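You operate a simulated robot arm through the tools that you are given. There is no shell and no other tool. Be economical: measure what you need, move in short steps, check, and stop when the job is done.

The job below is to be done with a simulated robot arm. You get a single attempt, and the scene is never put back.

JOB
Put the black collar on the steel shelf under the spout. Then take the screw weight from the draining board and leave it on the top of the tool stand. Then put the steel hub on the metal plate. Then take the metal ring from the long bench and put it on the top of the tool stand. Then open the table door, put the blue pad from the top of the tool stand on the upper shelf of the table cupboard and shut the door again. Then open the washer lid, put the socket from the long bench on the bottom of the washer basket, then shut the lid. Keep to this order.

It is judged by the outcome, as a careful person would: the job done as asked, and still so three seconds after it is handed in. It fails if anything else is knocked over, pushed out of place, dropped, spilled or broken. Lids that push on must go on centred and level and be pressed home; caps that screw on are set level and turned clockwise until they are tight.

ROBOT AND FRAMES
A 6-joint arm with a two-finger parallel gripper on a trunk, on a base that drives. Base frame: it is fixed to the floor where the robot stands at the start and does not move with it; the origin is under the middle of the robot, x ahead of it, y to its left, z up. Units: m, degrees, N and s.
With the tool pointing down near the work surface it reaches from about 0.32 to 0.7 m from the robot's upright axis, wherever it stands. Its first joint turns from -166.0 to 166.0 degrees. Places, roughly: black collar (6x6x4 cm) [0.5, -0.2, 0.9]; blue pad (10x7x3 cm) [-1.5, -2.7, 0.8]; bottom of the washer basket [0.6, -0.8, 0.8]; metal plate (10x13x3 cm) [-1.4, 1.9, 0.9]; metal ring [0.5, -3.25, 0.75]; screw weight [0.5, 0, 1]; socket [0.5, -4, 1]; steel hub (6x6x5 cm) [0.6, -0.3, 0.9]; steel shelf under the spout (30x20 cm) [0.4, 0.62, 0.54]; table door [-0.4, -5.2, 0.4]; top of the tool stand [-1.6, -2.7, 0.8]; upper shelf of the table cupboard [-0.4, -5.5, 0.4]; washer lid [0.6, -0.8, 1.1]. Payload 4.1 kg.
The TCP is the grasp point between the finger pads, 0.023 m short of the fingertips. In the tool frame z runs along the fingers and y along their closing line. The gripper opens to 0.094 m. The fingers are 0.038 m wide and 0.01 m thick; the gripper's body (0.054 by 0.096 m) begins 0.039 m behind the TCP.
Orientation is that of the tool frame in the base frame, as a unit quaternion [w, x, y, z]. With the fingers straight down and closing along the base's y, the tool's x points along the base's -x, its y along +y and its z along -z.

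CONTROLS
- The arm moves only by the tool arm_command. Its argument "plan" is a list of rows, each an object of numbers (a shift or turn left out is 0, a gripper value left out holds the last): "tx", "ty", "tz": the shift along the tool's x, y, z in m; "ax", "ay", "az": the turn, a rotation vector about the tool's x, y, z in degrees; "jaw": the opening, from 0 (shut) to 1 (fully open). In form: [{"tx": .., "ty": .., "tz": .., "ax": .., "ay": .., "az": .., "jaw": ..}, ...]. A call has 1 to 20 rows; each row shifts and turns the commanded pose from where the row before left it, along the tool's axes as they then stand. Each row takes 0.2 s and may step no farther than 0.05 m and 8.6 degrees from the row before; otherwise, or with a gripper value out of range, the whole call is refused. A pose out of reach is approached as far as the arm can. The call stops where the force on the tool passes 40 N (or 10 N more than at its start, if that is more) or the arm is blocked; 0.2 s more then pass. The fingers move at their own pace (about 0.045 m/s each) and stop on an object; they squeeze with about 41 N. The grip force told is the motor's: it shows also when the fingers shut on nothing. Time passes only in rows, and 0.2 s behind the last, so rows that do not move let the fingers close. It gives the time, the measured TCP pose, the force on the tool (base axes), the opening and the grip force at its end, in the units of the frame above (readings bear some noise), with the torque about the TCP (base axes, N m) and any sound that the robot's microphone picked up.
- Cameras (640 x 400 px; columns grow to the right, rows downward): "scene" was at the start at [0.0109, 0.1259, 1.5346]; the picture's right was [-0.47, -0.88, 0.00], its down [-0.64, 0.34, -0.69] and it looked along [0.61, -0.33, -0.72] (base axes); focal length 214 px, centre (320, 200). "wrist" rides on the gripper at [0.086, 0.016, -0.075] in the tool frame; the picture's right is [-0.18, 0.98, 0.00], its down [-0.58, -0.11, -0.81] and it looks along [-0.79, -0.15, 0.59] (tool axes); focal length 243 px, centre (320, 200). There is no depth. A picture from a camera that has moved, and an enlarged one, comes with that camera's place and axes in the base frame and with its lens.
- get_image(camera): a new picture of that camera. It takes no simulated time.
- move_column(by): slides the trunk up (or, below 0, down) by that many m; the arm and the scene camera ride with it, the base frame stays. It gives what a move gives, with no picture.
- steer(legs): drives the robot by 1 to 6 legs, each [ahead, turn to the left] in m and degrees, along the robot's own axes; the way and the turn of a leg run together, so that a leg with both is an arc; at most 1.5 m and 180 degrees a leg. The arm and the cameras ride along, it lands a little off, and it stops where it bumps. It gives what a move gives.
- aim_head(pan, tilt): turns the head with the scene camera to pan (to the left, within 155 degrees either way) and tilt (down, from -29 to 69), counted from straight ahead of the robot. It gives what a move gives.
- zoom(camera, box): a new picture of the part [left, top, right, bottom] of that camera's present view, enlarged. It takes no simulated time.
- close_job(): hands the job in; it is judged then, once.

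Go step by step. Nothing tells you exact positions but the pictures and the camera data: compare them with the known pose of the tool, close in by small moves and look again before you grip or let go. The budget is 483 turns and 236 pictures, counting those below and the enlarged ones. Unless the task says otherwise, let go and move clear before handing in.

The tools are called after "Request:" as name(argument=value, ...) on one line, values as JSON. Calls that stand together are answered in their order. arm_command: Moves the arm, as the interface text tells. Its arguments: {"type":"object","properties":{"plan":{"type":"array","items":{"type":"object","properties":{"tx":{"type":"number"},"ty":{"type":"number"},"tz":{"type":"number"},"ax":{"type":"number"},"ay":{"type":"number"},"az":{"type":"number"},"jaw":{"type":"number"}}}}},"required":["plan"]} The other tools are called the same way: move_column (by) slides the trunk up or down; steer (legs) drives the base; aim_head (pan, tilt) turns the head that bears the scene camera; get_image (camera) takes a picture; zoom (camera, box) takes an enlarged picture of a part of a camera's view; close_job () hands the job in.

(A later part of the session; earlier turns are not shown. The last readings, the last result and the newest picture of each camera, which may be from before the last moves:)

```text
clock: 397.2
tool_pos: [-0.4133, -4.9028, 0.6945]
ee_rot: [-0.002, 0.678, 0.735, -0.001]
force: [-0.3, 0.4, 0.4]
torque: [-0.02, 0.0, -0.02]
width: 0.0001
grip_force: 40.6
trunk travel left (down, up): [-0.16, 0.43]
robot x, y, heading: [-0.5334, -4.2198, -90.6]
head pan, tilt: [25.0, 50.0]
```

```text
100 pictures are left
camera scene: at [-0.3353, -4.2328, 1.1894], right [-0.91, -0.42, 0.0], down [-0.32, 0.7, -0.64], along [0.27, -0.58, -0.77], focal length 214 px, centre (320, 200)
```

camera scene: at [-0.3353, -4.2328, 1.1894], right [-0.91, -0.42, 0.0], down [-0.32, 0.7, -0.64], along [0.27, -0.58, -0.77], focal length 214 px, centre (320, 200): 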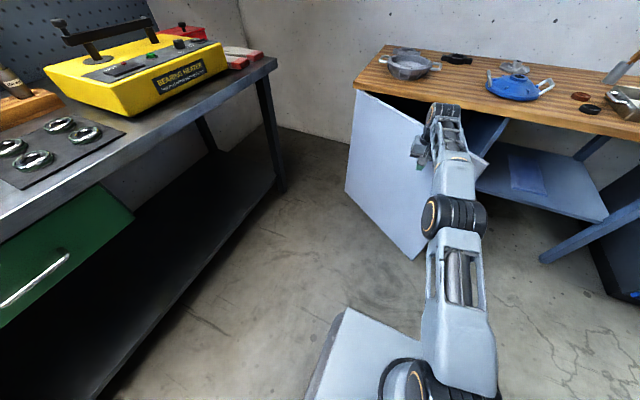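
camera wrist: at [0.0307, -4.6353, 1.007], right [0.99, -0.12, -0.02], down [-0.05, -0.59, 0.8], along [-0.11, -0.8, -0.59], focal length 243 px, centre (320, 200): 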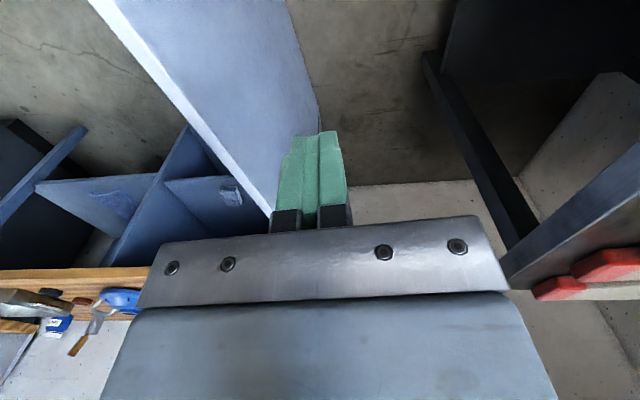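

Door is at ~35°. Back off slightly, tilt the tool forward to push with the fingertips.

Request:
arm_command(plan=[{"tx": 0.03, "ty": -0.02}, {"tx": 0.03, "ty": -0.02}, {"ay": -8}, {"ay": -8}, {"ay": -8}, {"ay": -8}, {"ay": -8}, {"ay": -8}, {"ay": -8}, {"ay": -8}, {"ay": -8}, {"ay": -8}])

Request:
get_image(camera="scene")

```text
clock: 399.8
tool_pos: [-0.4572, -4.8486, 0.6942]
ee_rot: [0.47, 0.519, 0.564, -0.438]
force: [-1.1, 0.9, 0.1]
torque: [0.01, 0.0, 0.01]
width: 0.0002
grip_force: 41.1
out of reach, approached as far as the arm can: row 9, 10
trunk travel left (down, up): [-0.16, 0.43]
robot x, y, heading: [-0.5335, -4.2178, -90.2]
head pan, tilt: [25.0, 50.0]
```

```text
99 pictures are left
camera scene: at [-0.3356, -4.2327, 1.1895], right [-0.91, -0.42, 0.0], down [-0.32, 0.7, -0.64], along [0.27, -0.58, -0.77], focal length 214 px, centre (320, 200)
```

scene: 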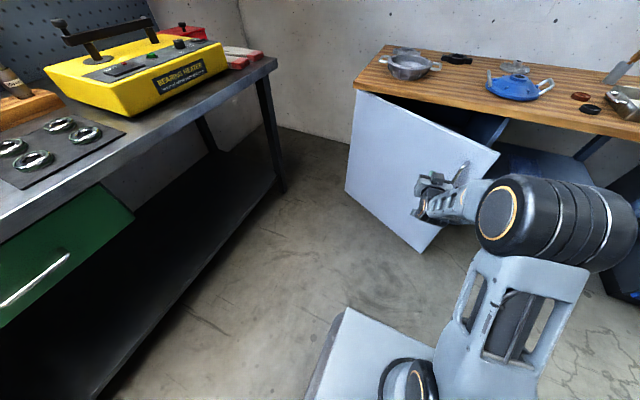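

Request:
arm_command(plan=[{"tx": 0.03}, {"tx": 0.03}])

Request:
steer(legs=[[0.25, 0]])

Request:
get_image(camera="scene")

```text
clock: 400.4
tool_pos: [-0.4603, -4.8385, 0.6384]
ee_rot: [0.47, 0.519, 0.564, -0.437]
force: [0.4, -0.2, 0.0]
torque: [0.01, -0.01, -0.02]
width: 0.0
grip_force: 41.3
trunk travel left (down, up): [-0.16, 0.43]
robot x, y, heading: [-0.5342, -4.2187, -90.5]
head pan, tilt: [25.0, 50.0]
```

```text
clock: 402.2
tool_pos: [-0.4606, -5.0885, 0.6376]
ee_rot: [0.471, 0.518, 0.565, -0.436]
force: [0.2, -0.1, -0.2]
torque: [-0.01, 0.0, 0.0]
width: 0.0
grip_force: 41.0
trunk travel left (down, up): [-0.16, 0.43]
robot x, y, heading: [-0.5353, -4.471, -90.1]
head pan, tilt: [25.0, 50.0]
```

```text
98 pictures are left
camera scene: at [-0.3368, -4.4826, 1.1895], right [-0.91, -0.42, 0.0], down [-0.32, 0.7, -0.64], along [0.27, -0.58, -0.77], focal length 214 px, centre (320, 200)
```

scene: 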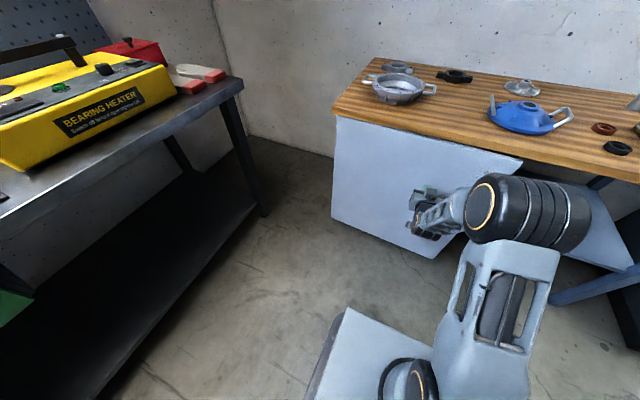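

Nearly shut. Push the remaining way with the arm, which senses force.

Request:
arm_command(plan=[{"tz": 0.03}, {"tz": 0.03}, {"tz": 0.02}, {"tz": 0.015}, {"tz": 0.01}, {"tz": 0.01}, {"tz": 0.01}])

Request:
get_image(camera="scene")

```text
clock: 403.6
tool_pos: [-0.4547, -5.1933, 0.6188]
ee_rot: [0.47, 0.519, 0.565, -0.436]
force: [-3.8, 30.6, 11.1]
torque: [-0.7, 0.06, -0.27]
width: 0.0
grip_force: 40.8
trunk travel left (down, up): [-0.16, 0.43]
robot x, y, heading: [-0.5375, -4.4668, -90.2]
head pan, tilt: [25.0, 50.0]
stopped in row 6: the force on the tool passed its limit at 60 N (the readings are from after the stop); the commanded pose is now the measured one
```

```text
97 pictures are left
camera scene: at [-0.3371, -4.4789, 1.1898], right [-0.91, -0.42, 0.0], down [-0.32, 0.69, -0.64], along [0.27, -0.59, -0.76], focal length 214 px, centre (320, 200)
```

scene: 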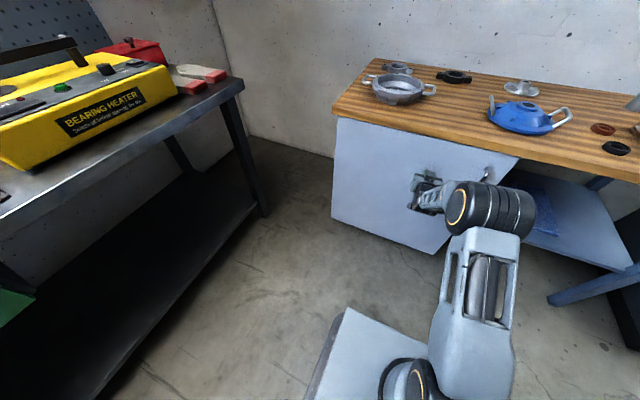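

The door is against its stop. Back away and check it is shut.

Request:
arm_command(plan=[{"tz": -0.02}, {"tz": -0.04}, {"tz": -0.04}, {"tz": -0.04}, {"tz": -0.04}])

Request:
steer(legs=[[-0.35, 0]])

Request:
aim_head(pan=5, tilt=35)

Request:
zoom(camera="scene", box=[220, 120, 460, 280])

```text
clock: 404.8
tool_pos: [-0.4664, -5.0186, 0.6501]
ee_rot: [0.469, 0.52, 0.566, -0.435]
force: [0.1, 0.0, 0.0]
torque: [-0.04, 0.04, -0.03]
width: 0.0
grip_force: 41.0
trunk travel left (down, up): [-0.16, 0.43]
robot x, y, heading: [-0.5358, -4.4658, -90.1]
head pan, tilt: [25.0, 50.0]
```

```text
clock: 407.1
tool_pos: [-0.4673, -4.6739, 0.6505]
ee_rot: [0.468, 0.522, 0.565, -0.436]
force: [-0.2, 0.7, -0.5]
torque: [0.0, 0.0, 0.0]
width: 0.0001
grip_force: 41.0
trunk travel left (down, up): [-0.16, 0.43]
robot x, y, heading: [-0.531, -4.1252, -90.8]
head pan, tilt: [25.0, 50.0]
```

```text
clock: 407.9
tool_pos: [-0.4662, -4.674, 0.6498]
ee_rot: [0.467, 0.522, 0.565, -0.436]
force: [0.1, -0.3, -0.8]
torque: [-0.01, -0.02, -0.02]
width: 0.0
grip_force: 40.8
trunk travel left (down, up): [-0.16, 0.43]
robot x, y, heading: [-0.5344, -4.1216, -90.5]
head pan, tilt: [5.0, 35.0]
```

```text
2.50 times, centred on (340, 200) of scene
camera zoom: at [-0.3597, -4.1559, 1.2111], right [-1.0, -0.08, 0.0], down [-0.05, 0.57, -0.82], along [0.07, -0.82, -0.57], focal length 536 px, centre (270, 200)
```

zoom: 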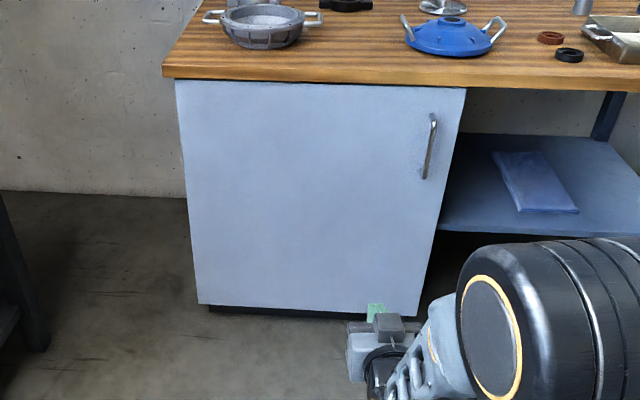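

The door is shut. Now straighten the tool, raise the trunk, and go to the washer to open its lid.

Request:
move_column(by=0.34)

Request:
arm_command(plan=[{"ay": 8}, {"ay": 8}, {"ay": 8}, {"ay": 8}, {"ay": 8}, {"ay": 8}, {"ay": 8}, {"ay": 8}, {"ay": 8}, {"ay": 8}, {"tz": -0.04}, {"tz": -0.04}, {"tx": 0.045}, {"tx": 0.045}, {"tx": 0.04}])

```text
clock: 411.2
tool_pos: [-0.4648, -4.6738, 0.9894]
ee_rot: [0.468, 0.521, 0.565, -0.435]
force: [0.2, -0.1, -0.4]
torque: [-0.02, 0.0, 0.02]
width: 0.0
grip_force: 40.7
trunk travel left (down, up): [-0.5, 0.09]
robot x, y, heading: [-0.5337, -4.1255, -90.4]
head pan, tilt: [5.0, 35.0]
```

```text
clock: 414.4
tool_pos: [-0.4678, -4.5355, 1.0354]
ee_rot: [0.147, 0.641, 0.753, -0.04]
force: [0.1, 0.0, -0.2]
torque: [0.02, 0.03, -0.04]
width: 0.0
grip_force: 41.4
out of reach, approached as far as the arm can: row 5, 6, 7, 8
trunk travel left (down, up): [-0.5, 0.09]
robot x, y, heading: [-0.5348, -4.1231, -90.3]
head pan, tilt: [5.0, 35.0]
```

Request:
arm_command(plan=[{"ax": 2.5, "ay": 5.3}, {"ax": 2.5, "ay": 5.3}, {"ax": 2.4, "ay": 5.2}])

Request:
steer(legs=[[0, 180]])

```text
clock: 415.2
tool_pos: [-0.4665, -4.5369, 1.0338]
ee_rot: [0.001, 0.647, 0.762, -0.001]
force: [-0.6, 0.2, -0.3]
torque: [-0.01, 0.02, -0.01]
width: 0.0
grip_force: 41.0
trunk travel left (down, up): [-0.5, 0.09]
robot x, y, heading: [-0.5305, -4.1223, -90.2]
head pan, tilt: [5.0, 35.0]
```

```text
clock: 423.1
tool_pos: [-0.628, -3.7176, 1.0344]
ee_rot: [-0.001, 0.784, -0.62, -0.001]
force: [0.6, -0.2, 0.4]
torque: [-0.01, -0.01, 0.01]
width: 0.0001
grip_force: 41.1
trunk travel left (down, up): [-0.5, 0.09]
robot x, y, heading: [-0.5343, -4.1287, 93.7]
head pan, tilt: [5.0, 35.0]
```

Request:
steer(legs=[[0, -7.5], [1.5, 0], [1.5, 0], [0.2, 0], [0, -86]])

Request:
aim_head(pan=0, tilt=35)

Request:
get_image(camera="scene")

```text
clock: 443.1
tool_pos: [0.128, -0.857, 1.0345]
ee_rot: [0.002, -0.067, 0.998, 0.0]
force: [0.0, 0.0, 0.3]
torque: [-0.03, -0.01, -0.01]
width: 0.0
grip_force: 41.0
trunk travel left (down, up): [-0.5, 0.09]
robot x, y, heading: [-0.2896, -0.9152, -2.2]
head pan, tilt: [5.0, 35.0]
```

```text
clock: 443.8
tool_pos: [0.1274, -0.8571, 1.0339]
ee_rot: [0.002, -0.067, 0.998, 0.001]
force: [-0.4, 0.2, 0.3]
torque: [0.02, 0.0, 0.0]
width: 0.0
grip_force: 41.3
trunk travel left (down, up): [-0.5, 0.09]
robot x, y, heading: [-0.2898, -0.9106, -2.3]
head pan, tilt: [0.0, 35.0]
```

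```text
95 pictures are left
camera scene: at [-0.2528, -0.7482, 1.5512], right [-0.04, -1.0, 0.0], down [-0.57, 0.02, -0.82], along [0.82, -0.03, -0.57], focal length 214 px, centre (320, 200)
```

scene: 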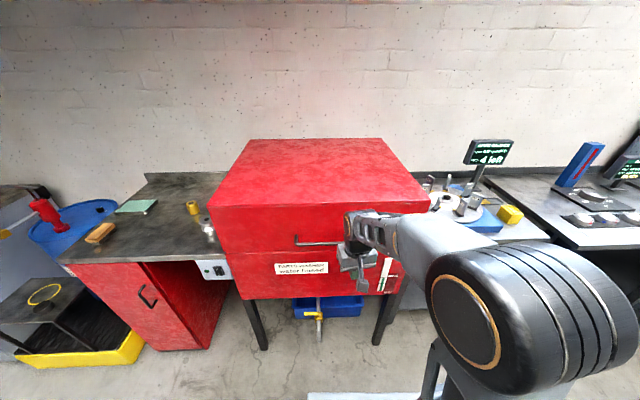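

Request:
zoom(camera="scene", box=[200, 130, 440, 330])

Request:
get_image(camera="wrist")

```text
2.00 times, centred on (320, 230) of scene
camera zoom: at [-0.2528, -0.7482, 1.5512], right [-0.04, -1.0, 0.0], down [-0.57, 0.02, -0.82], along [0.82, -0.03, -0.57], focal length 429 px, centre (320, 140)
```

zoom: 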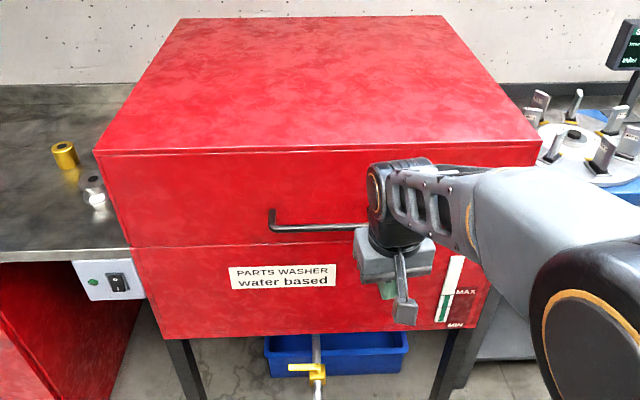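

```text
93 pictures are left
camera wrist: at [0.0389, -0.8516, 1.1083], right [0.05, 1.0, 0.0], down [0.59, -0.03, 0.81], along [0.81, -0.04, -0.59], focal length 243 px, centre (320, 200)
```

wrist: 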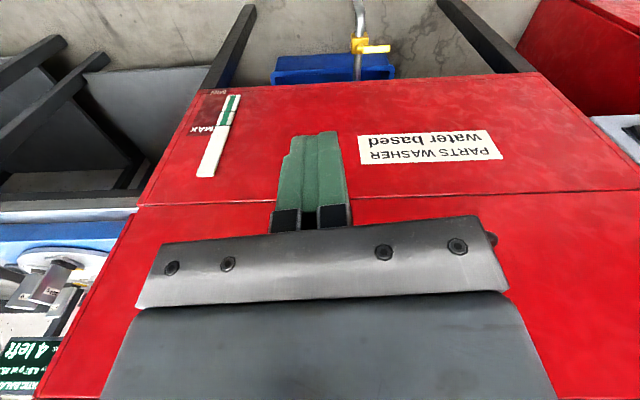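

The lid is the upper 25 cm of the red box (x 0.376–1.065, y -1.18…-0.38, seam z≈0.85), with a horizontal handle bar near z 0.935. I'll square up the tool and set the arm out in front to approach the handle horizontally.

Request:
steer(legs=[[-0.06, 2.3]])

Request:
arm_command(plan=[{"az": 5}, {"tx": -0.04, "ty": 0.02}, {"tx": -0.04, "ty": 0.02}, {"tx": -0.04, "ty": 0.02}, {"tx": -0.03, "ty": 0.02}])

```text
clock: 444.8
tool_pos: [0.0637, -0.839, 1.0346]
ee_rot: [0.003, -0.086, 0.996, 0.0]
force: [0.4, -0.2, -0.1]
torque: [0.03, 0.0, 0.02]
width: 0.0001
grip_force: 40.4
trunk travel left (down, up): [-0.5, 0.09]
robot x, y, heading: [-0.3533, -0.9064, 0.2]
head pan, tilt: [0.0, 35.0]
```

```text
clock: 446.0
tool_pos: [0.2054, -0.748, 1.0323]
ee_rot: [0.002, -0.043, 0.999, 0.001]
force: [-0.5, 0.3, 0.4]
torque: [0.01, 0.01, -0.01]
width: 0.0
grip_force: 41.0
trunk travel left (down, up): [-0.5, 0.09]
robot x, y, heading: [-0.3449, -0.9116, -0.0]
head pan, tilt: [0.0, 35.0]
```

Request:
arm_command(plan=[{"az": 4.9}, {"ay": -8}, {"ay": -8}, {"ay": -8}, {"ay": -8}, {"ay": -8}, {"ay": -8}, {"ay": -8}, {"ay": -8}, {"ay": -8}, {"ay": -8}, {"ay": -8}, {"jaw": 0.5}])

Request:
get_image(camera="scene")

Request:
get_image(camera="wrist")

```text
clock: 448.8
tool_pos: [0.2076, -0.7468, 1.0356]
ee_rot: [0.697, 0.0, 0.717, 0.001]
force: [0.6, -0.3, 1.2]
torque: [-0.01, -0.03, 0.0]
width: 0.0325
grip_force: 0.0
trunk travel left (down, up): [-0.5, 0.09]
robot x, y, heading: [-0.3491, -0.9123, 0.2]
head pan, tilt: [0.0, 35.0]
```

```text
92 pictures are left
camera scene: at [-0.3199, -0.7458, 1.5512], right [0.0, -1.0, 0.0], down [-0.57, 0.0, -0.82], along [0.82, 0.0, -0.57], focal length 214 px, centre (320, 200)
```

scene: 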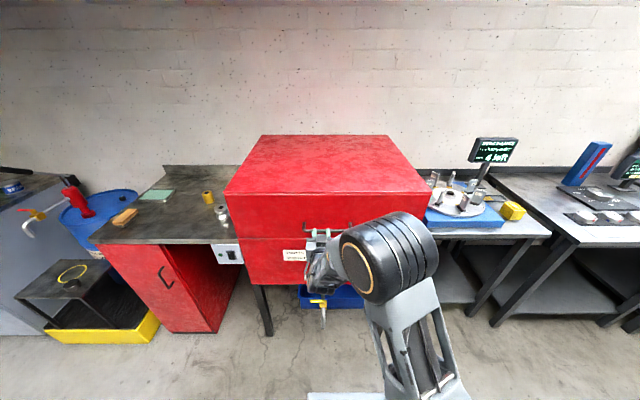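

```text
91 pictures are left
camera wrist: at [0.1299, -0.73, 0.9513], right [0.0, 0.98, 0.19], down [-0.79, -0.11, 0.6], along [0.61, -0.15, 0.77], focal length 243 px, centre (320, 200)
```

wrist: 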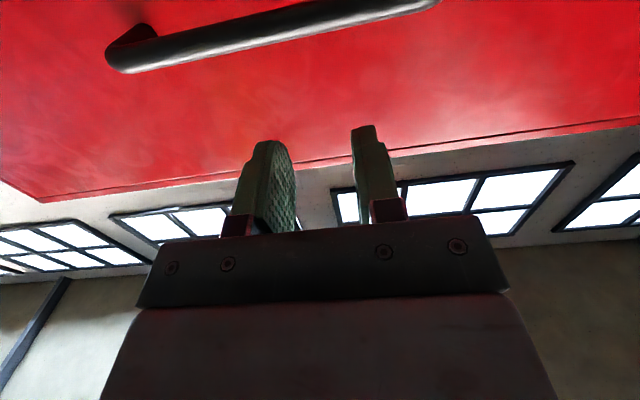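

Triangulating again: the lid front is at x≈0.32, its top z≈1.135, and the handle bar at x≈0.276, z≈0.99, y -0.86…-0.685. I'll roll the tool so the fingers close vertically.

Request:
arm_command(plan=[{"az": 8}, {"az": 8}, {"az": 8}, {"az": 8}, {"az": 8}, {"az": 8}, {"az": 8}, {"az": 8}, {"az": 8}, {"az": 8}, {"az": 8}, {"az": 2}])

Request:
get_image(camera="wrist")

```text
clock: 451.4
tool_pos: [0.2887, -0.5423, 1.3575]
ee_rot: [0.492, 0.509, 0.508, 0.492]
force: [-0.1, -0.1, -0.5]
torque: [-0.01, 0.01, -0.02]
width: 0.0472
grip_force: 0.1
out of reach, approached as far as the arm can: row 1, 2, 3, 4, 5, 6, 7, 8, 9, 10, 11, 12
trunk travel left (down, up): [-0.5, 0.09]
robot x, y, heading: [-0.3478, -0.9101, 0.1]
head pan, tilt: [0.0, 35.0]
```

```text
90 pictures are left
camera wrist: at [0.2154, -0.4558, 1.3752], right [0.03, -0.19, 0.98], down [-0.81, -0.58, -0.08], along [0.59, -0.79, -0.17], focal length 243 px, centre (320, 200)
```

wrist: 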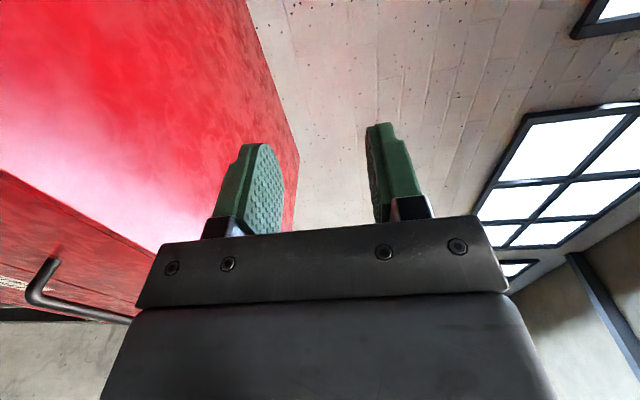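

The arm wandered off because that roll was out of reach at that spot. I'll see where the commanded pose stands with a null row.

Request:
arm_command(plan=[{}])

Request:
get_image(camera="scene")

```text
clock: 451.8
tool_pos: [0.2884, -0.5418, 1.3553]
ee_rot: [0.492, 0.508, 0.508, 0.492]
force: [0.8, 0.1, 0.4]
torque: [0.03, -0.01, -0.02]
width: 0.0471
grip_force: 0.0
trunk travel left (down, up): [-0.5, 0.09]
robot x, y, heading: [-0.3508, -0.9086, 0.2]
head pan, tilt: [0.0, 35.0]
```

```text
89 pictures are left
camera scene: at [-0.32, -0.7458, 1.5512], right [0.0, -1.0, 0.0], down [-0.57, 0.0, -0.82], along [0.82, 0.0, -0.57], focal length 214 px, centre (320, 200)
```

scene: 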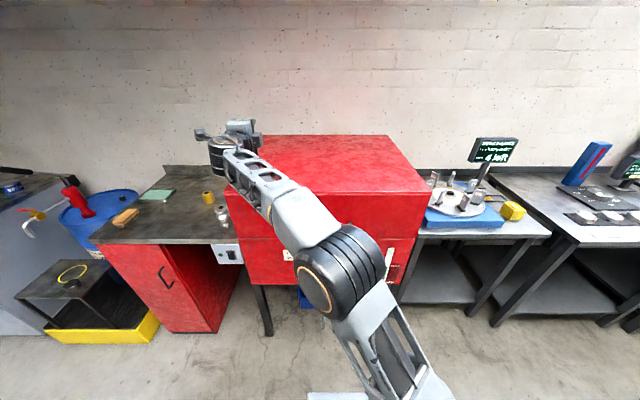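

I'll instead hook the closed fingers under the bar with the earlier tool roll. Roll back here in free space.

Request:
arm_command(plan=[{"tz": -0.04, "jaw": 0}, {"tz": -0.04}, {"tz": -0.04}, {"az": -8}, {"az": -8}, {"az": -8}, {"az": -8}, {"az": -8}, {"az": -8}, {"az": -8}, {"az": -8}, {"az": -8}, {"az": -8}, {"az": -8}, {"az": -2}])

Request:
get_image(camera="scene")

```text
clock: 455.0
tool_pos: [0.1889, -0.5243, 1.4014]
ee_rot: [0.696, 0.0, 0.718, 0.0]
force: [0.3, -0.1, 0.0]
torque: [0.0, 0.02, 0.01]
width: 0.0002
grip_force: 40.9
out of reach, approached as far as the arm can: row 1, 2, 3
trunk travel left (down, up): [-0.5, 0.09]
robot x, y, heading: [-0.348, -0.9104, 0.1]
head pan, tilt: [0.0, 35.0]
```

```text
88 pictures are left
camera scene: at [-0.32, -0.7458, 1.5512], right [0.0, -1.0, 0.0], down [-0.57, 0.0, -0.82], along [0.82, 0.0, -0.57], focal length 214 px, centre (320, 200)
```

scene: 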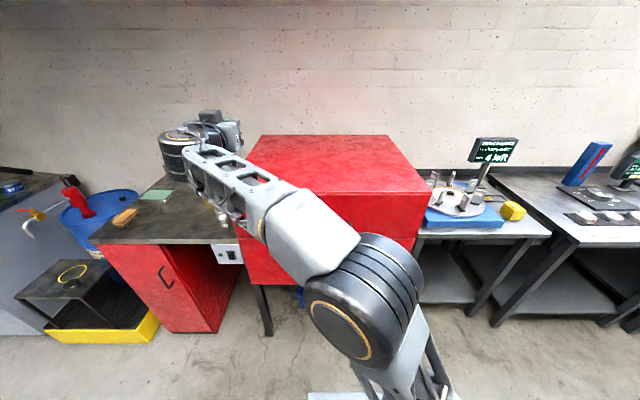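

Request:
arm_command(plan=[{"tx": 0.03, "ty": -0.025}, {"tx": 0.03, "ty": -0.025}, {"tx": 0.03, "ty": -0.025}, {"tx": 0.03, "ty": -0.025}, {"tx": 0.03, "ty": -0.025}, {"tx": 0.03, "ty": -0.025}, {"tx": 0.03, "ty": -0.025}, {"tx": 0.03, "ty": -0.025}, {"tx": 0.03, "ty": -0.025}])

Request:
get_image(camera="scene")

```text
clock: 457.0
tool_pos: [0.1819, -0.7459, 1.1316]
ee_rot: [0.697, 0.0, 0.717, 0.002]
force: [0.8, -0.6, 0.8]
torque: [0.0, 0.02, -0.02]
width: 0.0003
grip_force: 41.0
trunk travel left (down, up): [-0.5, 0.09]
robot x, y, heading: [-0.3463, -0.9106, 0.3]
head pan, tilt: [0.0, 35.0]
```

```text
87 pictures are left
camera scene: at [-0.3199, -0.746, 1.5512], right [0.0, -1.0, 0.0], down [-0.57, 0.0, -0.82], along [0.82, 0.0, -0.57], focal length 214 px, centre (320, 200)
```

scene: 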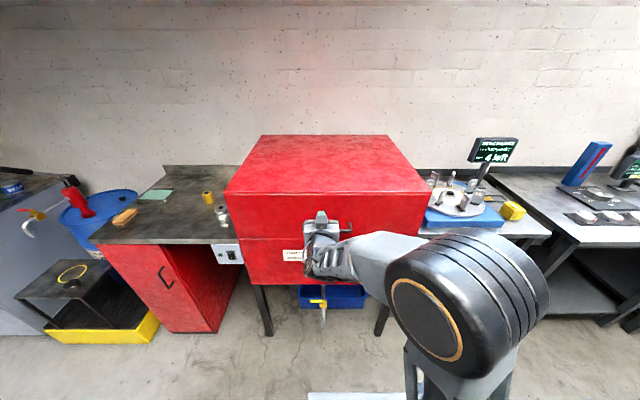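

Request:
arm_command(plan=[{"tx": 0.04, "ty": -0.005}, {"tx": 0.04, "ty": -0.005}, {"tx": 0.04, "ty": -0.005}, {"tx": 0.04, "ty": -0.005}, {"tx": 0.04, "ty": -0.004}])

Request:
get_image(camera="wrist")

Request:
zoom(camera="scene", box=[260, 190, 400, 290])

```text
clock: 458.2
tool_pos: [0.1894, -0.7441, 0.9553]
ee_rot: [0.694, -0.004, 0.72, -0.009]
force: [0.3, 1.0, 0.0]
torque: [0.02, -0.01, -0.02]
width: 0.0
grip_force: 40.6
out of reach, approached as far as the arm can: row 4, 5
trunk travel left (down, up): [-0.5, 0.09]
robot x, y, heading: [-0.3459, -0.909, 0.3]
head pan, tilt: [0.0, 35.0]
```

```text
86 pictures are left
camera wrist: at [0.1115, -0.7292, 0.8704], right [0.01, 0.99, 0.17], down [-0.79, -0.09, 0.61], along [0.62, -0.14, 0.77], focal length 243 px, centre (320, 200)
```

wrist: 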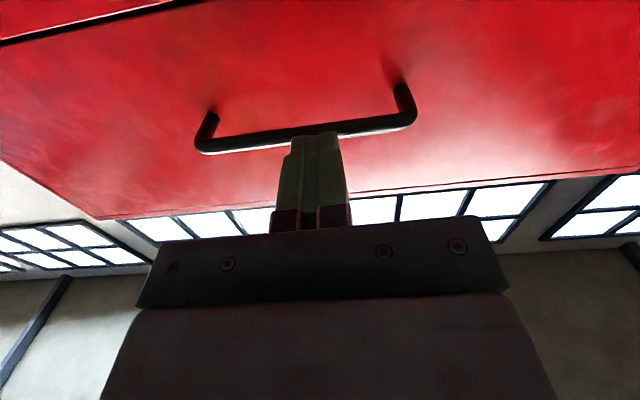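

```text
4.00 times, centred on (330, 240) of scene
camera zoom: at [-0.3197, -0.7458, 1.5512], right [0.0, -1.0, 0.0], down [-0.57, 0.0, -0.82], along [0.82, 0.0, -0.57], focal length 858 px, centre (280, 40)
```

zoom: 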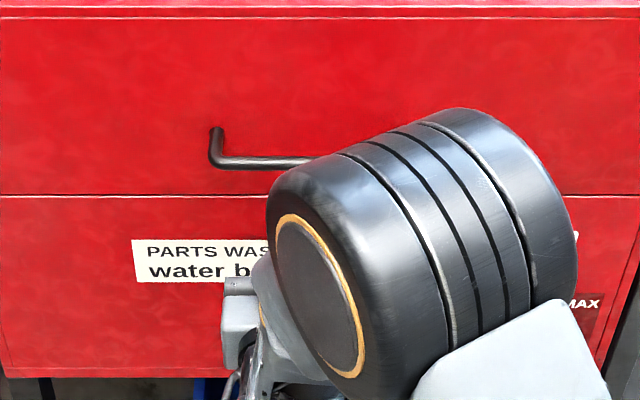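

Bar is at z≈0.988 and I am just below it. Lower the trunk 2 cm and slide the fingers under the bar.

Request:
move_column(by=-0.02)

Request:
arm_command(plan=[{"tz": 0.03}, {"tz": 0.03}, {"tz": 0.03}])

Request:
get_image(camera="wrist")

```text
clock: 458.8
tool_pos: [0.1887, -0.7449, 0.9345]
ee_rot: [0.695, -0.004, 0.719, -0.009]
force: [-0.1, 0.1, 0.0]
torque: [-0.02, -0.01, -0.02]
width: 0.0002
grip_force: 41.2
trunk travel left (down, up): [-0.48, 0.11]
robot x, y, heading: [-0.3515, -0.91, 0.1]
head pan, tilt: [0.0, 35.0]
```

```text
clock: 459.6
tool_pos: [0.2813, -0.7437, 0.9344]
ee_rot: [0.695, -0.005, 0.719, -0.009]
force: [-0.1, -0.3, 0.8]
torque: [-0.03, -0.03, 0.0]
width: 0.0
grip_force: 41.1
trunk travel left (down, up): [-0.48, 0.11]
robot x, y, heading: [-0.3505, -0.9084, 0.0]
head pan, tilt: [0.0, 35.0]
```

```text
84 pictures are left
camera wrist: at [0.2023, -0.7291, 0.849], right [0.01, 0.99, 0.17], down [-0.79, -0.09, 0.61], along [0.62, -0.14, 0.77], focal length 243 px, centre (320, 200)
```

wrist: 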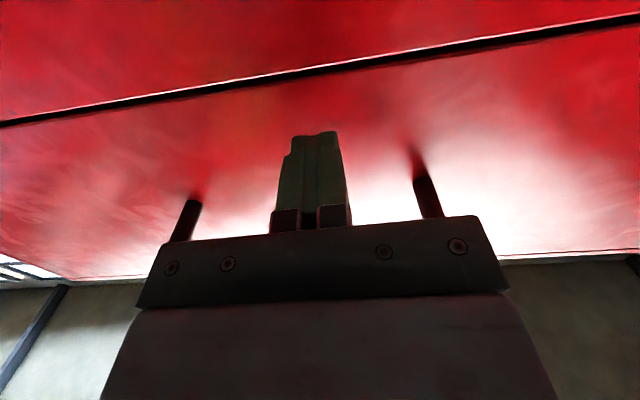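

Now lift gently under the bar.

Request:
arm_command(plan=[{"tx": -0.015}, {"tx": -0.01}, {"tx": -0.01}, {"tx": -0.01, "tz": 0.001}, {"tx": -0.015, "tz": 0.002}])

Request:
get_image(camera="scene")

```text
clock: 460.8
tool_pos: [0.2838, -0.7442, 0.9937]
ee_rot: [0.695, -0.003, 0.719, -0.01]
force: [-2.0, 0.1, -4.1]
torque: [0.05, -0.09, 0.0]
width: 0.0
grip_force: 40.7
trunk travel left (down, up): [-0.48, 0.11]
robot x, y, heading: [-0.3469, -0.9128, 0.1]
head pan, tilt: [0.0, 35.0]
```

```text
83 pictures are left
camera scene: at [-0.3201, -0.7458, 1.5312], right [0.0, -1.0, 0.0], down [-0.57, 0.0, -0.82], along [0.82, 0.0, -0.57], focal length 214 px, centre (320, 200)
```

scene: 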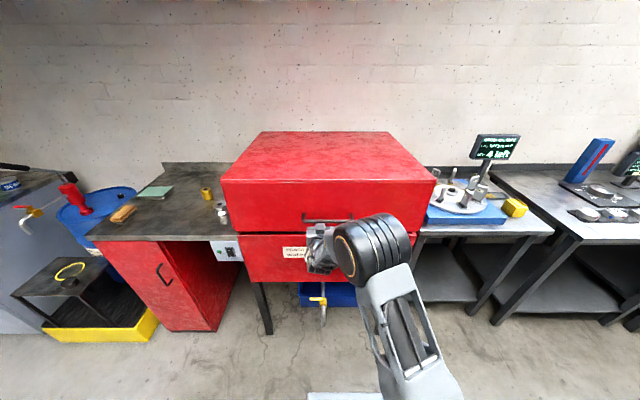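

It lifts easily. Continue along the arc.

Request:
arm_command(plan=[{"tx": -0.034, "tz": 0.006}, {"tx": -0.034, "tz": 0.009}, {"tx": -0.034, "tz": 0.011}, {"tx": -0.034, "tz": 0.013}, {"tx": -0.034, "tz": 0.015}, {"tx": -0.034, "tz": 0.016}, {"tx": -0.033, "tz": 0.019}, {"tx": -0.033, "tz": 0.021}, {"tx": -0.032, "tz": 0.023}])

Request:
get_image(camera="scene")

```text
clock: 461.3
tool_pos: [0.2878, -0.743, 1.0236]
ee_rot: [0.686, -0.006, 0.727, -0.01]
force: [-16.7, -4.4, -6.7]
torque: [0.23, 0.27, 0.0]
width: 0.0003
grip_force: 41.0
trunk travel left (down, up): [-0.48, 0.11]
robot x, y, heading: [-0.3462, -0.9115, -0.1]
head pan, tilt: [0.0, 35.0]
stopped in row 2: the force on the tool passed its limit at 54 N (the readings are from after the stop); the commanded pose is now the measured one
```

```text
82 pictures are left
camera scene: at [-0.3213, -0.7459, 1.5311], right [0.0, -1.0, 0.0], down [-0.57, 0.0, -0.82], along [0.82, 0.0, -0.57], focal length 214 px, centre (320, 200)
```

scene: 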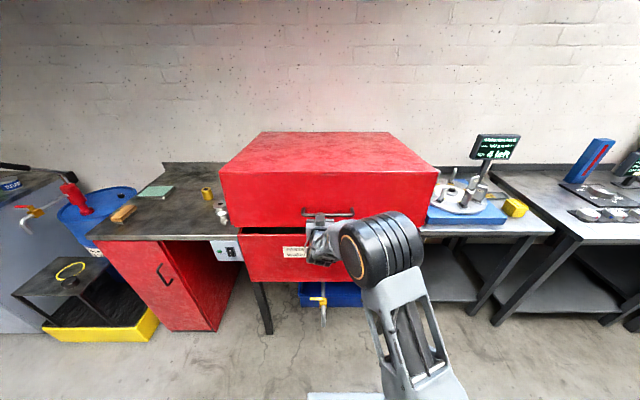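

The lid pivots at its top rear edge, so the bar first swings slightly toward me. Adjust the arc accordingly.

Request:
arm_command(plan=[{"tz": -0.02}, {"tx": -0.032, "tz": -0.002}, {"tx": -0.032, "tz": -0.002}, {"tx": -0.0403, "tz": 0.0023}, {"tx": -0.0403, "tz": 0.0023}, {"tx": -0.0403, "tz": 0.0023}])

Request:
get_image(camera="scene")

```text
clock: 462.7
tool_pos: [0.2818, -0.7381, 1.2147]
ee_rot: [0.69, -0.005, 0.724, -0.009]
force: [-0.2, -0.1, 0.9]
torque: [0.02, 0.0, 0.02]
width: 0.0001
grip_force: 41.2
trunk travel left (down, up): [-0.48, 0.11]
robot x, y, heading: [-0.3481, -0.9111, 0.4]
head pan, tilt: [0.0, 35.0]
```

```text
81 pictures are left
camera scene: at [-0.3207, -0.746, 1.5312], right [0.0, -1.0, 0.0], down [-0.57, 0.0, -0.82], along [0.82, 0.0, -0.57], focal length 214 px, centre (320, 200)
```

scene: 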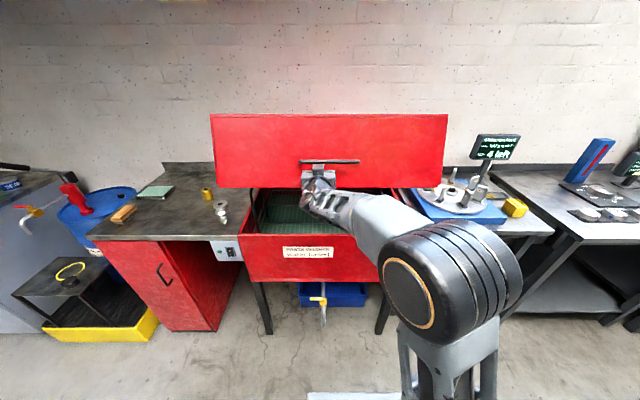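

Request:
arm_command(plan=[{"tx": -0.0393, "tz": 0.007}, {"tx": -0.0393, "tz": 0.009}, {"tx": -0.0393, "tz": 0.01}, {"tx": -0.037, "tz": 0.013}, {"tx": -0.037, "tz": 0.016}, {"tx": -0.037, "tz": 0.018}])

Request:
get_image(camera="scene")

```text
clock: 464.1
tool_pos: [0.3677, -0.7368, 1.4371]
ee_rot: [0.689, -0.005, 0.725, -0.009]
force: [0.1, -0.4, 0.1]
torque: [0.0, 0.0, 0.02]
width: 0.0
grip_force: 41.7
trunk travel left (down, up): [-0.48, 0.11]
robot x, y, heading: [-0.3503, -0.9083, -0.0]
head pan, tilt: [0.0, 35.0]
```

```text
80 pictures are left
camera scene: at [-0.3205, -0.7459, 1.5312], right [0.0, -1.0, 0.0], down [-0.57, 0.0, -0.82], along [0.82, 0.0, -0.57], focal length 214 px, centre (320, 200)
```

scene: 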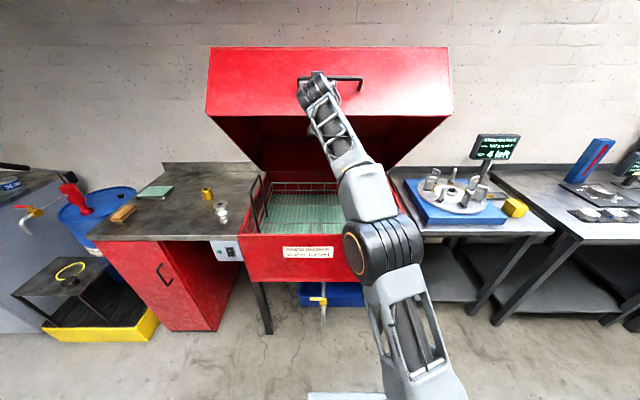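

Lid is at about 45°. I'll lower the fingers a little to see whether it stays up by itself.

Request:
arm_command(plan=[{"tx": 0.02}, {}, {}, {}, {}])

Request:
get_image(camera="scene")

```text
clock: 465.3
tool_pos: [0.3592, -0.7372, 1.421]
ee_rot: [0.692, -0.005, 0.722, -0.008]
force: [-18.2, -2.2, 11.7]
torque: [-0.03, 0.11, -0.05]
width: 0.0
grip_force: 40.9
trunk travel left (down, up): [-0.48, 0.11]
robot x, y, heading: [-0.351, -0.9087, 0.3]
head pan, tilt: [0.0, 35.0]
```

```text
79 pictures are left
camera scene: at [-0.3255, -0.7468, 1.5314], right [0.0, -1.0, 0.0], down [-0.57, 0.0, -0.82], along [0.82, 0.0, -0.57], focal length 214 px, centre (320, 200)
```

scene: 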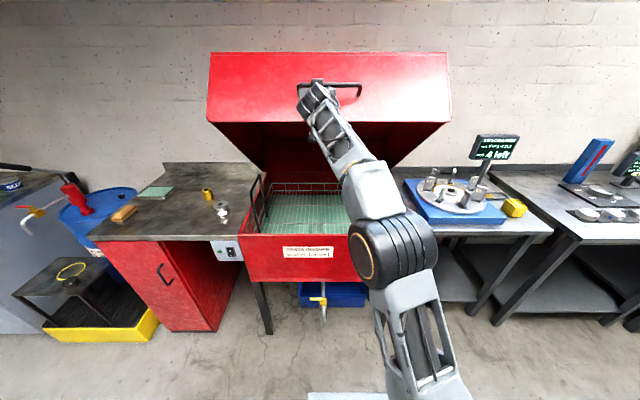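

The reaction shows my tips pressing on the lid's face, so the lid holds itself. Back off and check.

Request:
arm_command(plan=[{"tz": -0.03}, {"tz": -0.04}, {"tz": -0.04}, {}, {}, {}])

Request:
get_image(camera="scene")

```text
clock: 466.7
tool_pos: [0.2551, -0.734, 1.4222]
ee_rot: [0.689, -0.005, 0.724, -0.01]
force: [0.3, 0.0, 0.6]
torque: [0.04, 0.02, -0.01]
width: 0.0
grip_force: 40.4
trunk travel left (down, up): [-0.48, 0.11]
robot x, y, heading: [-0.3462, -0.907, 0.4]
head pan, tilt: [0.0, 35.0]
```

```text
78 pictures are left
camera scene: at [-0.3206, -0.7459, 1.5312], right [0.0, -1.0, 0.0], down [-0.57, 0.0, -0.82], along [0.82, 0.0, -0.57], focal length 214 px, centre (320, 200)
```

scene: 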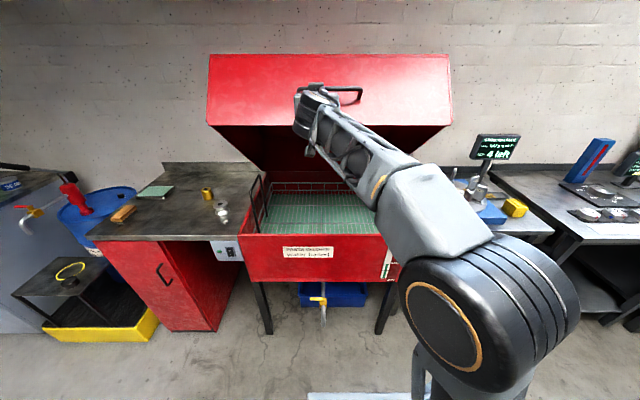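

The lid stays at ~42°. Bring the arm down in front, and return the tool to pointing down.

Request:
arm_command(plan=[{"tx": 0.03, "tz": -0.03}, {"tx": 0.04}, {"tx": 0.04}, {"tx": 0.04}, {"tx": 0.04}, {"tx": 0.04}, {"tx": 0.04}])

Request:
arm_command(plan=[{"ay": 8}, {"ay": 8}, {"ay": 8}, {"ay": 8}, {"ay": 8}, {"ay": 8}, {"ay": 8}, {"ay": 8}, {"ay": 8}, {"ay": 8}, {"ay": 8}])

```text
clock: 468.3
tool_pos: [0.2083, -0.7428, 1.1519]
ee_rot: [0.69, -0.005, 0.724, -0.009]
force: [0.1, 0.1, 0.1]
torque: [-0.02, 0.0, -0.01]
width: 0.0
grip_force: 41.0
trunk travel left (down, up): [-0.48, 0.11]
robot x, y, heading: [-0.3464, -0.9082, -0.0]
head pan, tilt: [0.0, 35.0]
```

```text
clock: 470.7
tool_pos: [0.2119, -0.7396, 1.1542]
ee_rot: [-0.008, 0.002, 1.0, -0.011]
force: [-0.2, 0.5, 0.2]
torque: [0.01, 0.0, 0.0]
width: 0.0
grip_force: 41.3
trunk travel left (down, up): [-0.48, 0.11]
robot x, y, heading: [-0.3483, -0.9096, 0.1]
head pan, tilt: [0.0, 35.0]
```

Request:
arm_command(plan=[{"tx": 0.04, "ty": -0.04}, {"tx": 0.04, "ty": -0.03}, {"tx": 0.04, "ty": -0.03}])

Request:
zoom(camera="scene", box=[200, 140, 440, 290])

```text
refused: row 1 steps farther than a row can; nothing moved
```

```text
2.67 times, centred on (320, 215) of scene
camera zoom: at [-0.3201, -0.7458, 1.5312], right [0.0, -1.0, 0.0], down [-0.57, 0.0, -0.82], along [0.82, 0.0, -0.57], focal length 572 px, centre (320, 160)
```

zoom: 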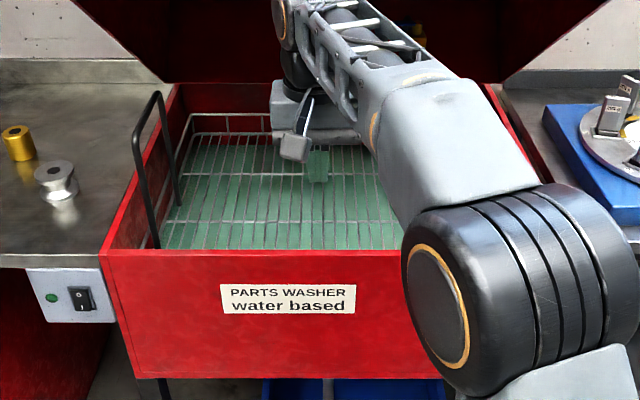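

Request:
arm_command(plan=[{"tx": 0.035, "ty": -0.03}, {"tx": 0.035, "ty": -0.03}, {"tx": 0.035, "ty": -0.03}, {"tx": 0.03, "ty": -0.03}])

Request:
steer(legs=[[0, -90], [1.5, 0], [1.45, 0]])

Request:
aim_head(pan=75, tilt=40)

Request:
get_image(camera="scene")

```text
clock: 471.7
tool_pos: [0.0757, -0.8608, 1.1591]
ee_rot: [-0.007, 0.002, 1.0, -0.01]
force: [0.6, 0.8, 0.0]
torque: [0.01, -0.02, 0.02]
width: 0.0001
grip_force: 40.8
trunk travel left (down, up): [-0.48, 0.11]
robot x, y, heading: [-0.3512, -0.9086, -0.0]
head pan, tilt: [0.0, 35.0]
```

```text
clock: 489.8
tool_pos: [-0.202, -4.3142, 1.1593]
ee_rot: [-0.013, 0.703, 0.711, -0.003]
force: [-0.3, 0.0, -0.2]
torque: [0.0, 0.0, 0.0]
width: 0.0001
grip_force: 41.2
trunk travel left (down, up): [-0.48, 0.11]
robot x, y, heading: [-0.2558, -3.8911, -89.1]
head pan, tilt: [0.0, 35.0]
```

```text
clock: 491.3
tool_pos: [-0.2017, -4.3136, 1.16]
ee_rot: [-0.013, 0.703, 0.711, -0.002]
force: [-0.2, -0.3, 0.3]
torque: [-0.02, -0.01, 0.0]
width: 0.0
grip_force: 41.3
trunk travel left (down, up): [-0.48, 0.11]
robot x, y, heading: [-0.2572, -3.8885, -89.2]
head pan, tilt: [75.0, 40.0]
```

```text
76 pictures are left
camera scene: at [-0.0096, -3.8494, 1.5236], right [-0.24, -0.97, 0.0], down [-0.62, 0.15, -0.77], along [0.74, -0.18, -0.64], focal length 214 px, centre (320, 200)
```

scene: 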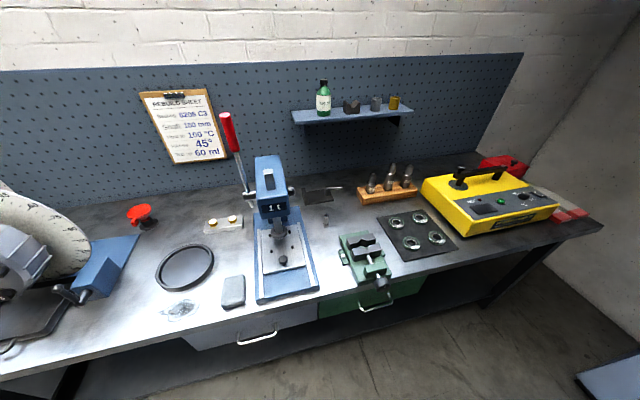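

Request:
zoom(camera="scene", box=[290, 150, 430, 290])

```text
2.86 times, centred on (360, 220) of scene
camera zoom: at [-0.0096, -3.8494, 1.5236], right [-0.24, -0.97, 0.0], down [-0.62, 0.15, -0.77], along [0.74, -0.18, -0.64], focal length 613 px, centre (206, 143)
```

zoom: 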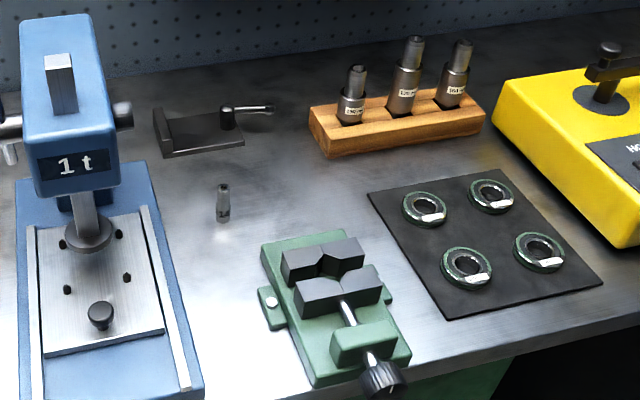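

The small standing cylinder between press and vise, near (0.576,-4.02), must be the socket. Drive to face it from y≈-4.13.

Request:
steer(legs=[[0.25, 0], [0, 89], [0.2, 0]])

Request:
aim_head(pan=0, tilt=45)

Request:
get_image(camera="scene")

Request:
zoom(camera="scene", box=[240, 140, 380, 260])

```text
clock: 498.1
tool_pos: [0.3746, -4.0739, 1.1592]
ee_rot: [-0.007, -0.013, 1.0, -0.011]
force: [-0.3, 0.8, 0.0]
torque: [-0.02, 0.01, 0.0]
width: 0.0
grip_force: 40.6
trunk travel left (down, up): [-0.48, 0.11]
robot x, y, heading: [-0.0477, -4.1321, 1.9]
head pan, tilt: [75.0, 40.0]
```

```text
clock: 499.6
tool_pos: [0.3739, -4.0743, 1.1602]
ee_rot: [-0.008, -0.013, 1.0, -0.01]
force: [0.5, 0.3, 0.2]
torque: [0.01, 0.01, -0.03]
width: 0.0
grip_force: 41.4
trunk travel left (down, up): [-0.48, 0.11]
robot x, y, heading: [-0.0515, -4.1379, 1.8]
head pan, tilt: [0.0, 45.0]
```

```text
74 pictures are left
camera scene: at [-0.0336, -3.9709, 1.5164], right [0.03, -1.0, 0.0], down [-0.71, -0.02, -0.71], along [0.71, 0.02, -0.71], focal length 214 px, centre (320, 200)
```

scene: 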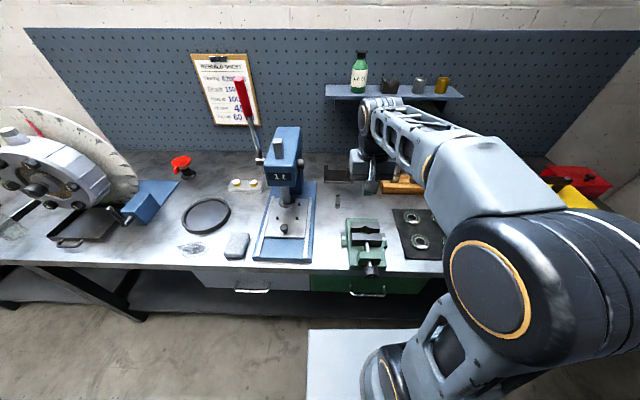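

```text
3.33 times, centred on (310, 200) of scene
camera zoom: at [-0.0336, -3.9709, 1.5164], right [0.03, -1.0, 0.0], down [-0.71, -0.02, -0.71], along [0.71, 0.02, -0.71], focal length 715 px, centre (353, 200)
```

zoom: 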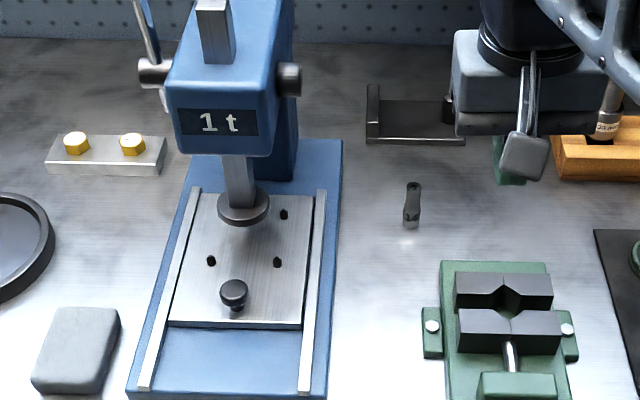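

Request:
zoom(camera="scene", box=[312, 185, 352, 215])

```text
13.33 times, centred on (332, 200) of scene
camera zoom: at [-0.0336, -3.9709, 1.5164], right [0.03, -1.0, 0.0], down [-0.71, -0.02, -0.71], along [0.71, 0.02, -0.71], focal length 2860 px, centre (160, 200)
```

zoom: 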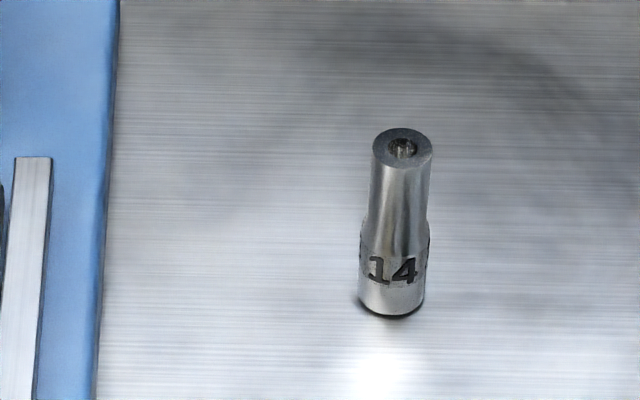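

It is a "14" socket standing at (0.577,-4.024), about 65 mm tall. Move above it and look.

Request:
arm_command(plan=[{"tx": -0.04, "ty": 0.01, "jaw": 0.6}, {"tx": -0.04, "ty": 0.01}, {"tx": -0.04, "ty": 0.01}, {"tx": -0.04, "ty": 0.01}, {"tx": -0.043, "ty": 0.01}, {"tz": 0.04}, {"tz": 0.04}, {"tz": 0.04}, {"tz": 0.03}])

Request:
get_image(camera="wrist")

Request:
get_image(camera="scene")

```text
clock: 501.6
tool_pos: [0.5725, -4.0205, 1.0028]
ee_rot: [-0.007, -0.014, 1.0, -0.011]
force: [0.1, -0.3, 0.3]
torque: [0.01, -0.01, -0.03]
width: 0.0563
grip_force: 0.0
trunk travel left (down, up): [-0.48, 0.11]
robot x, y, heading: [-0.0477, -4.1347, 1.9]
head pan, tilt: [0.0, 45.0]
```

```text
71 pictures are left
camera wrist: at [0.4871, -4.0039, 1.0781], right [0.16, 0.99, -0.02], down [0.6, -0.08, 0.8], along [0.79, -0.14, -0.6], focal length 243 px, centre (320, 200)
```

wrist: 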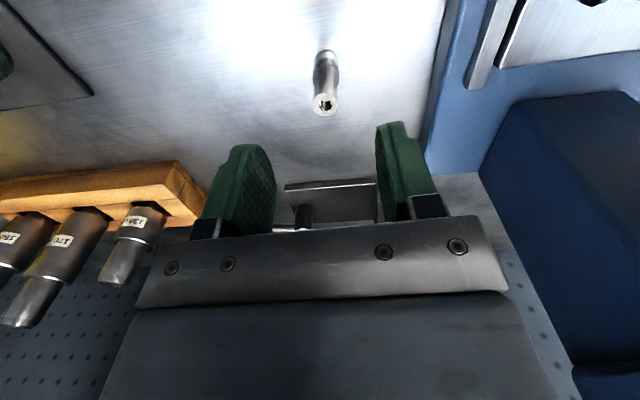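

```text
70 pictures are left
camera scene: at [-0.0334, -3.9709, 1.5164], right [0.03, -1.0, 0.0], down [-0.71, -0.02, -0.71], along [0.71, 0.02, -0.71], focal length 214 px, centre (320, 200)
```

scene: 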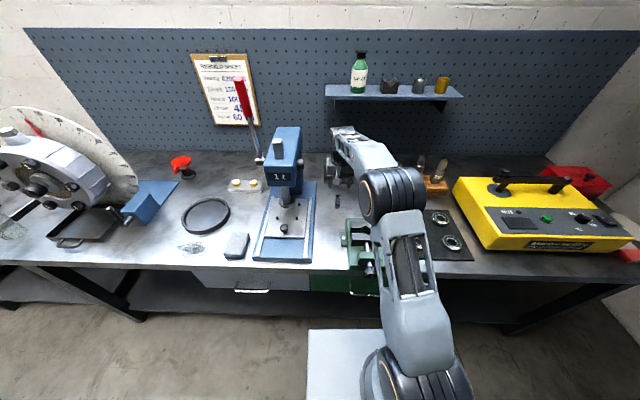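

Request:
arm_command(plan=[{"tx": -0.004, "ty": 0.002}, {"tz": 0.03}, {"tz": 0.03}])

Request:
get_image(camera="wrist")

```text
clock: 502.4
tool_pos: [0.5762, -4.023, 0.9438]
ee_rot: [-0.008, -0.013, 1.0, -0.01]
force: [-0.5, 0.6, 0.3]
torque: [0.0, 0.02, -0.02]
width: 0.0564
grip_force: 0.0
trunk travel left (down, up): [-0.48, 0.11]
robot x, y, heading: [-0.0481, -4.1347, 2.1]
head pan, tilt: [0.0, 45.0]
```

```text
69 pictures are left
camera wrist: at [0.4901, -4.0061, 1.0196], right [0.16, 0.99, -0.02], down [0.6, -0.08, 0.8], along [0.79, -0.14, -0.6], focal length 243 px, centre (320, 200)
```

wrist: 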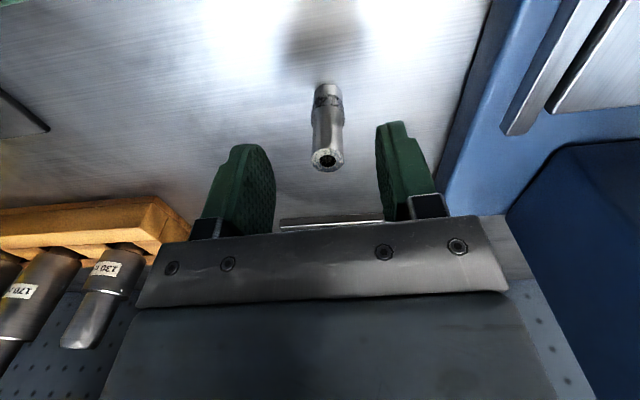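

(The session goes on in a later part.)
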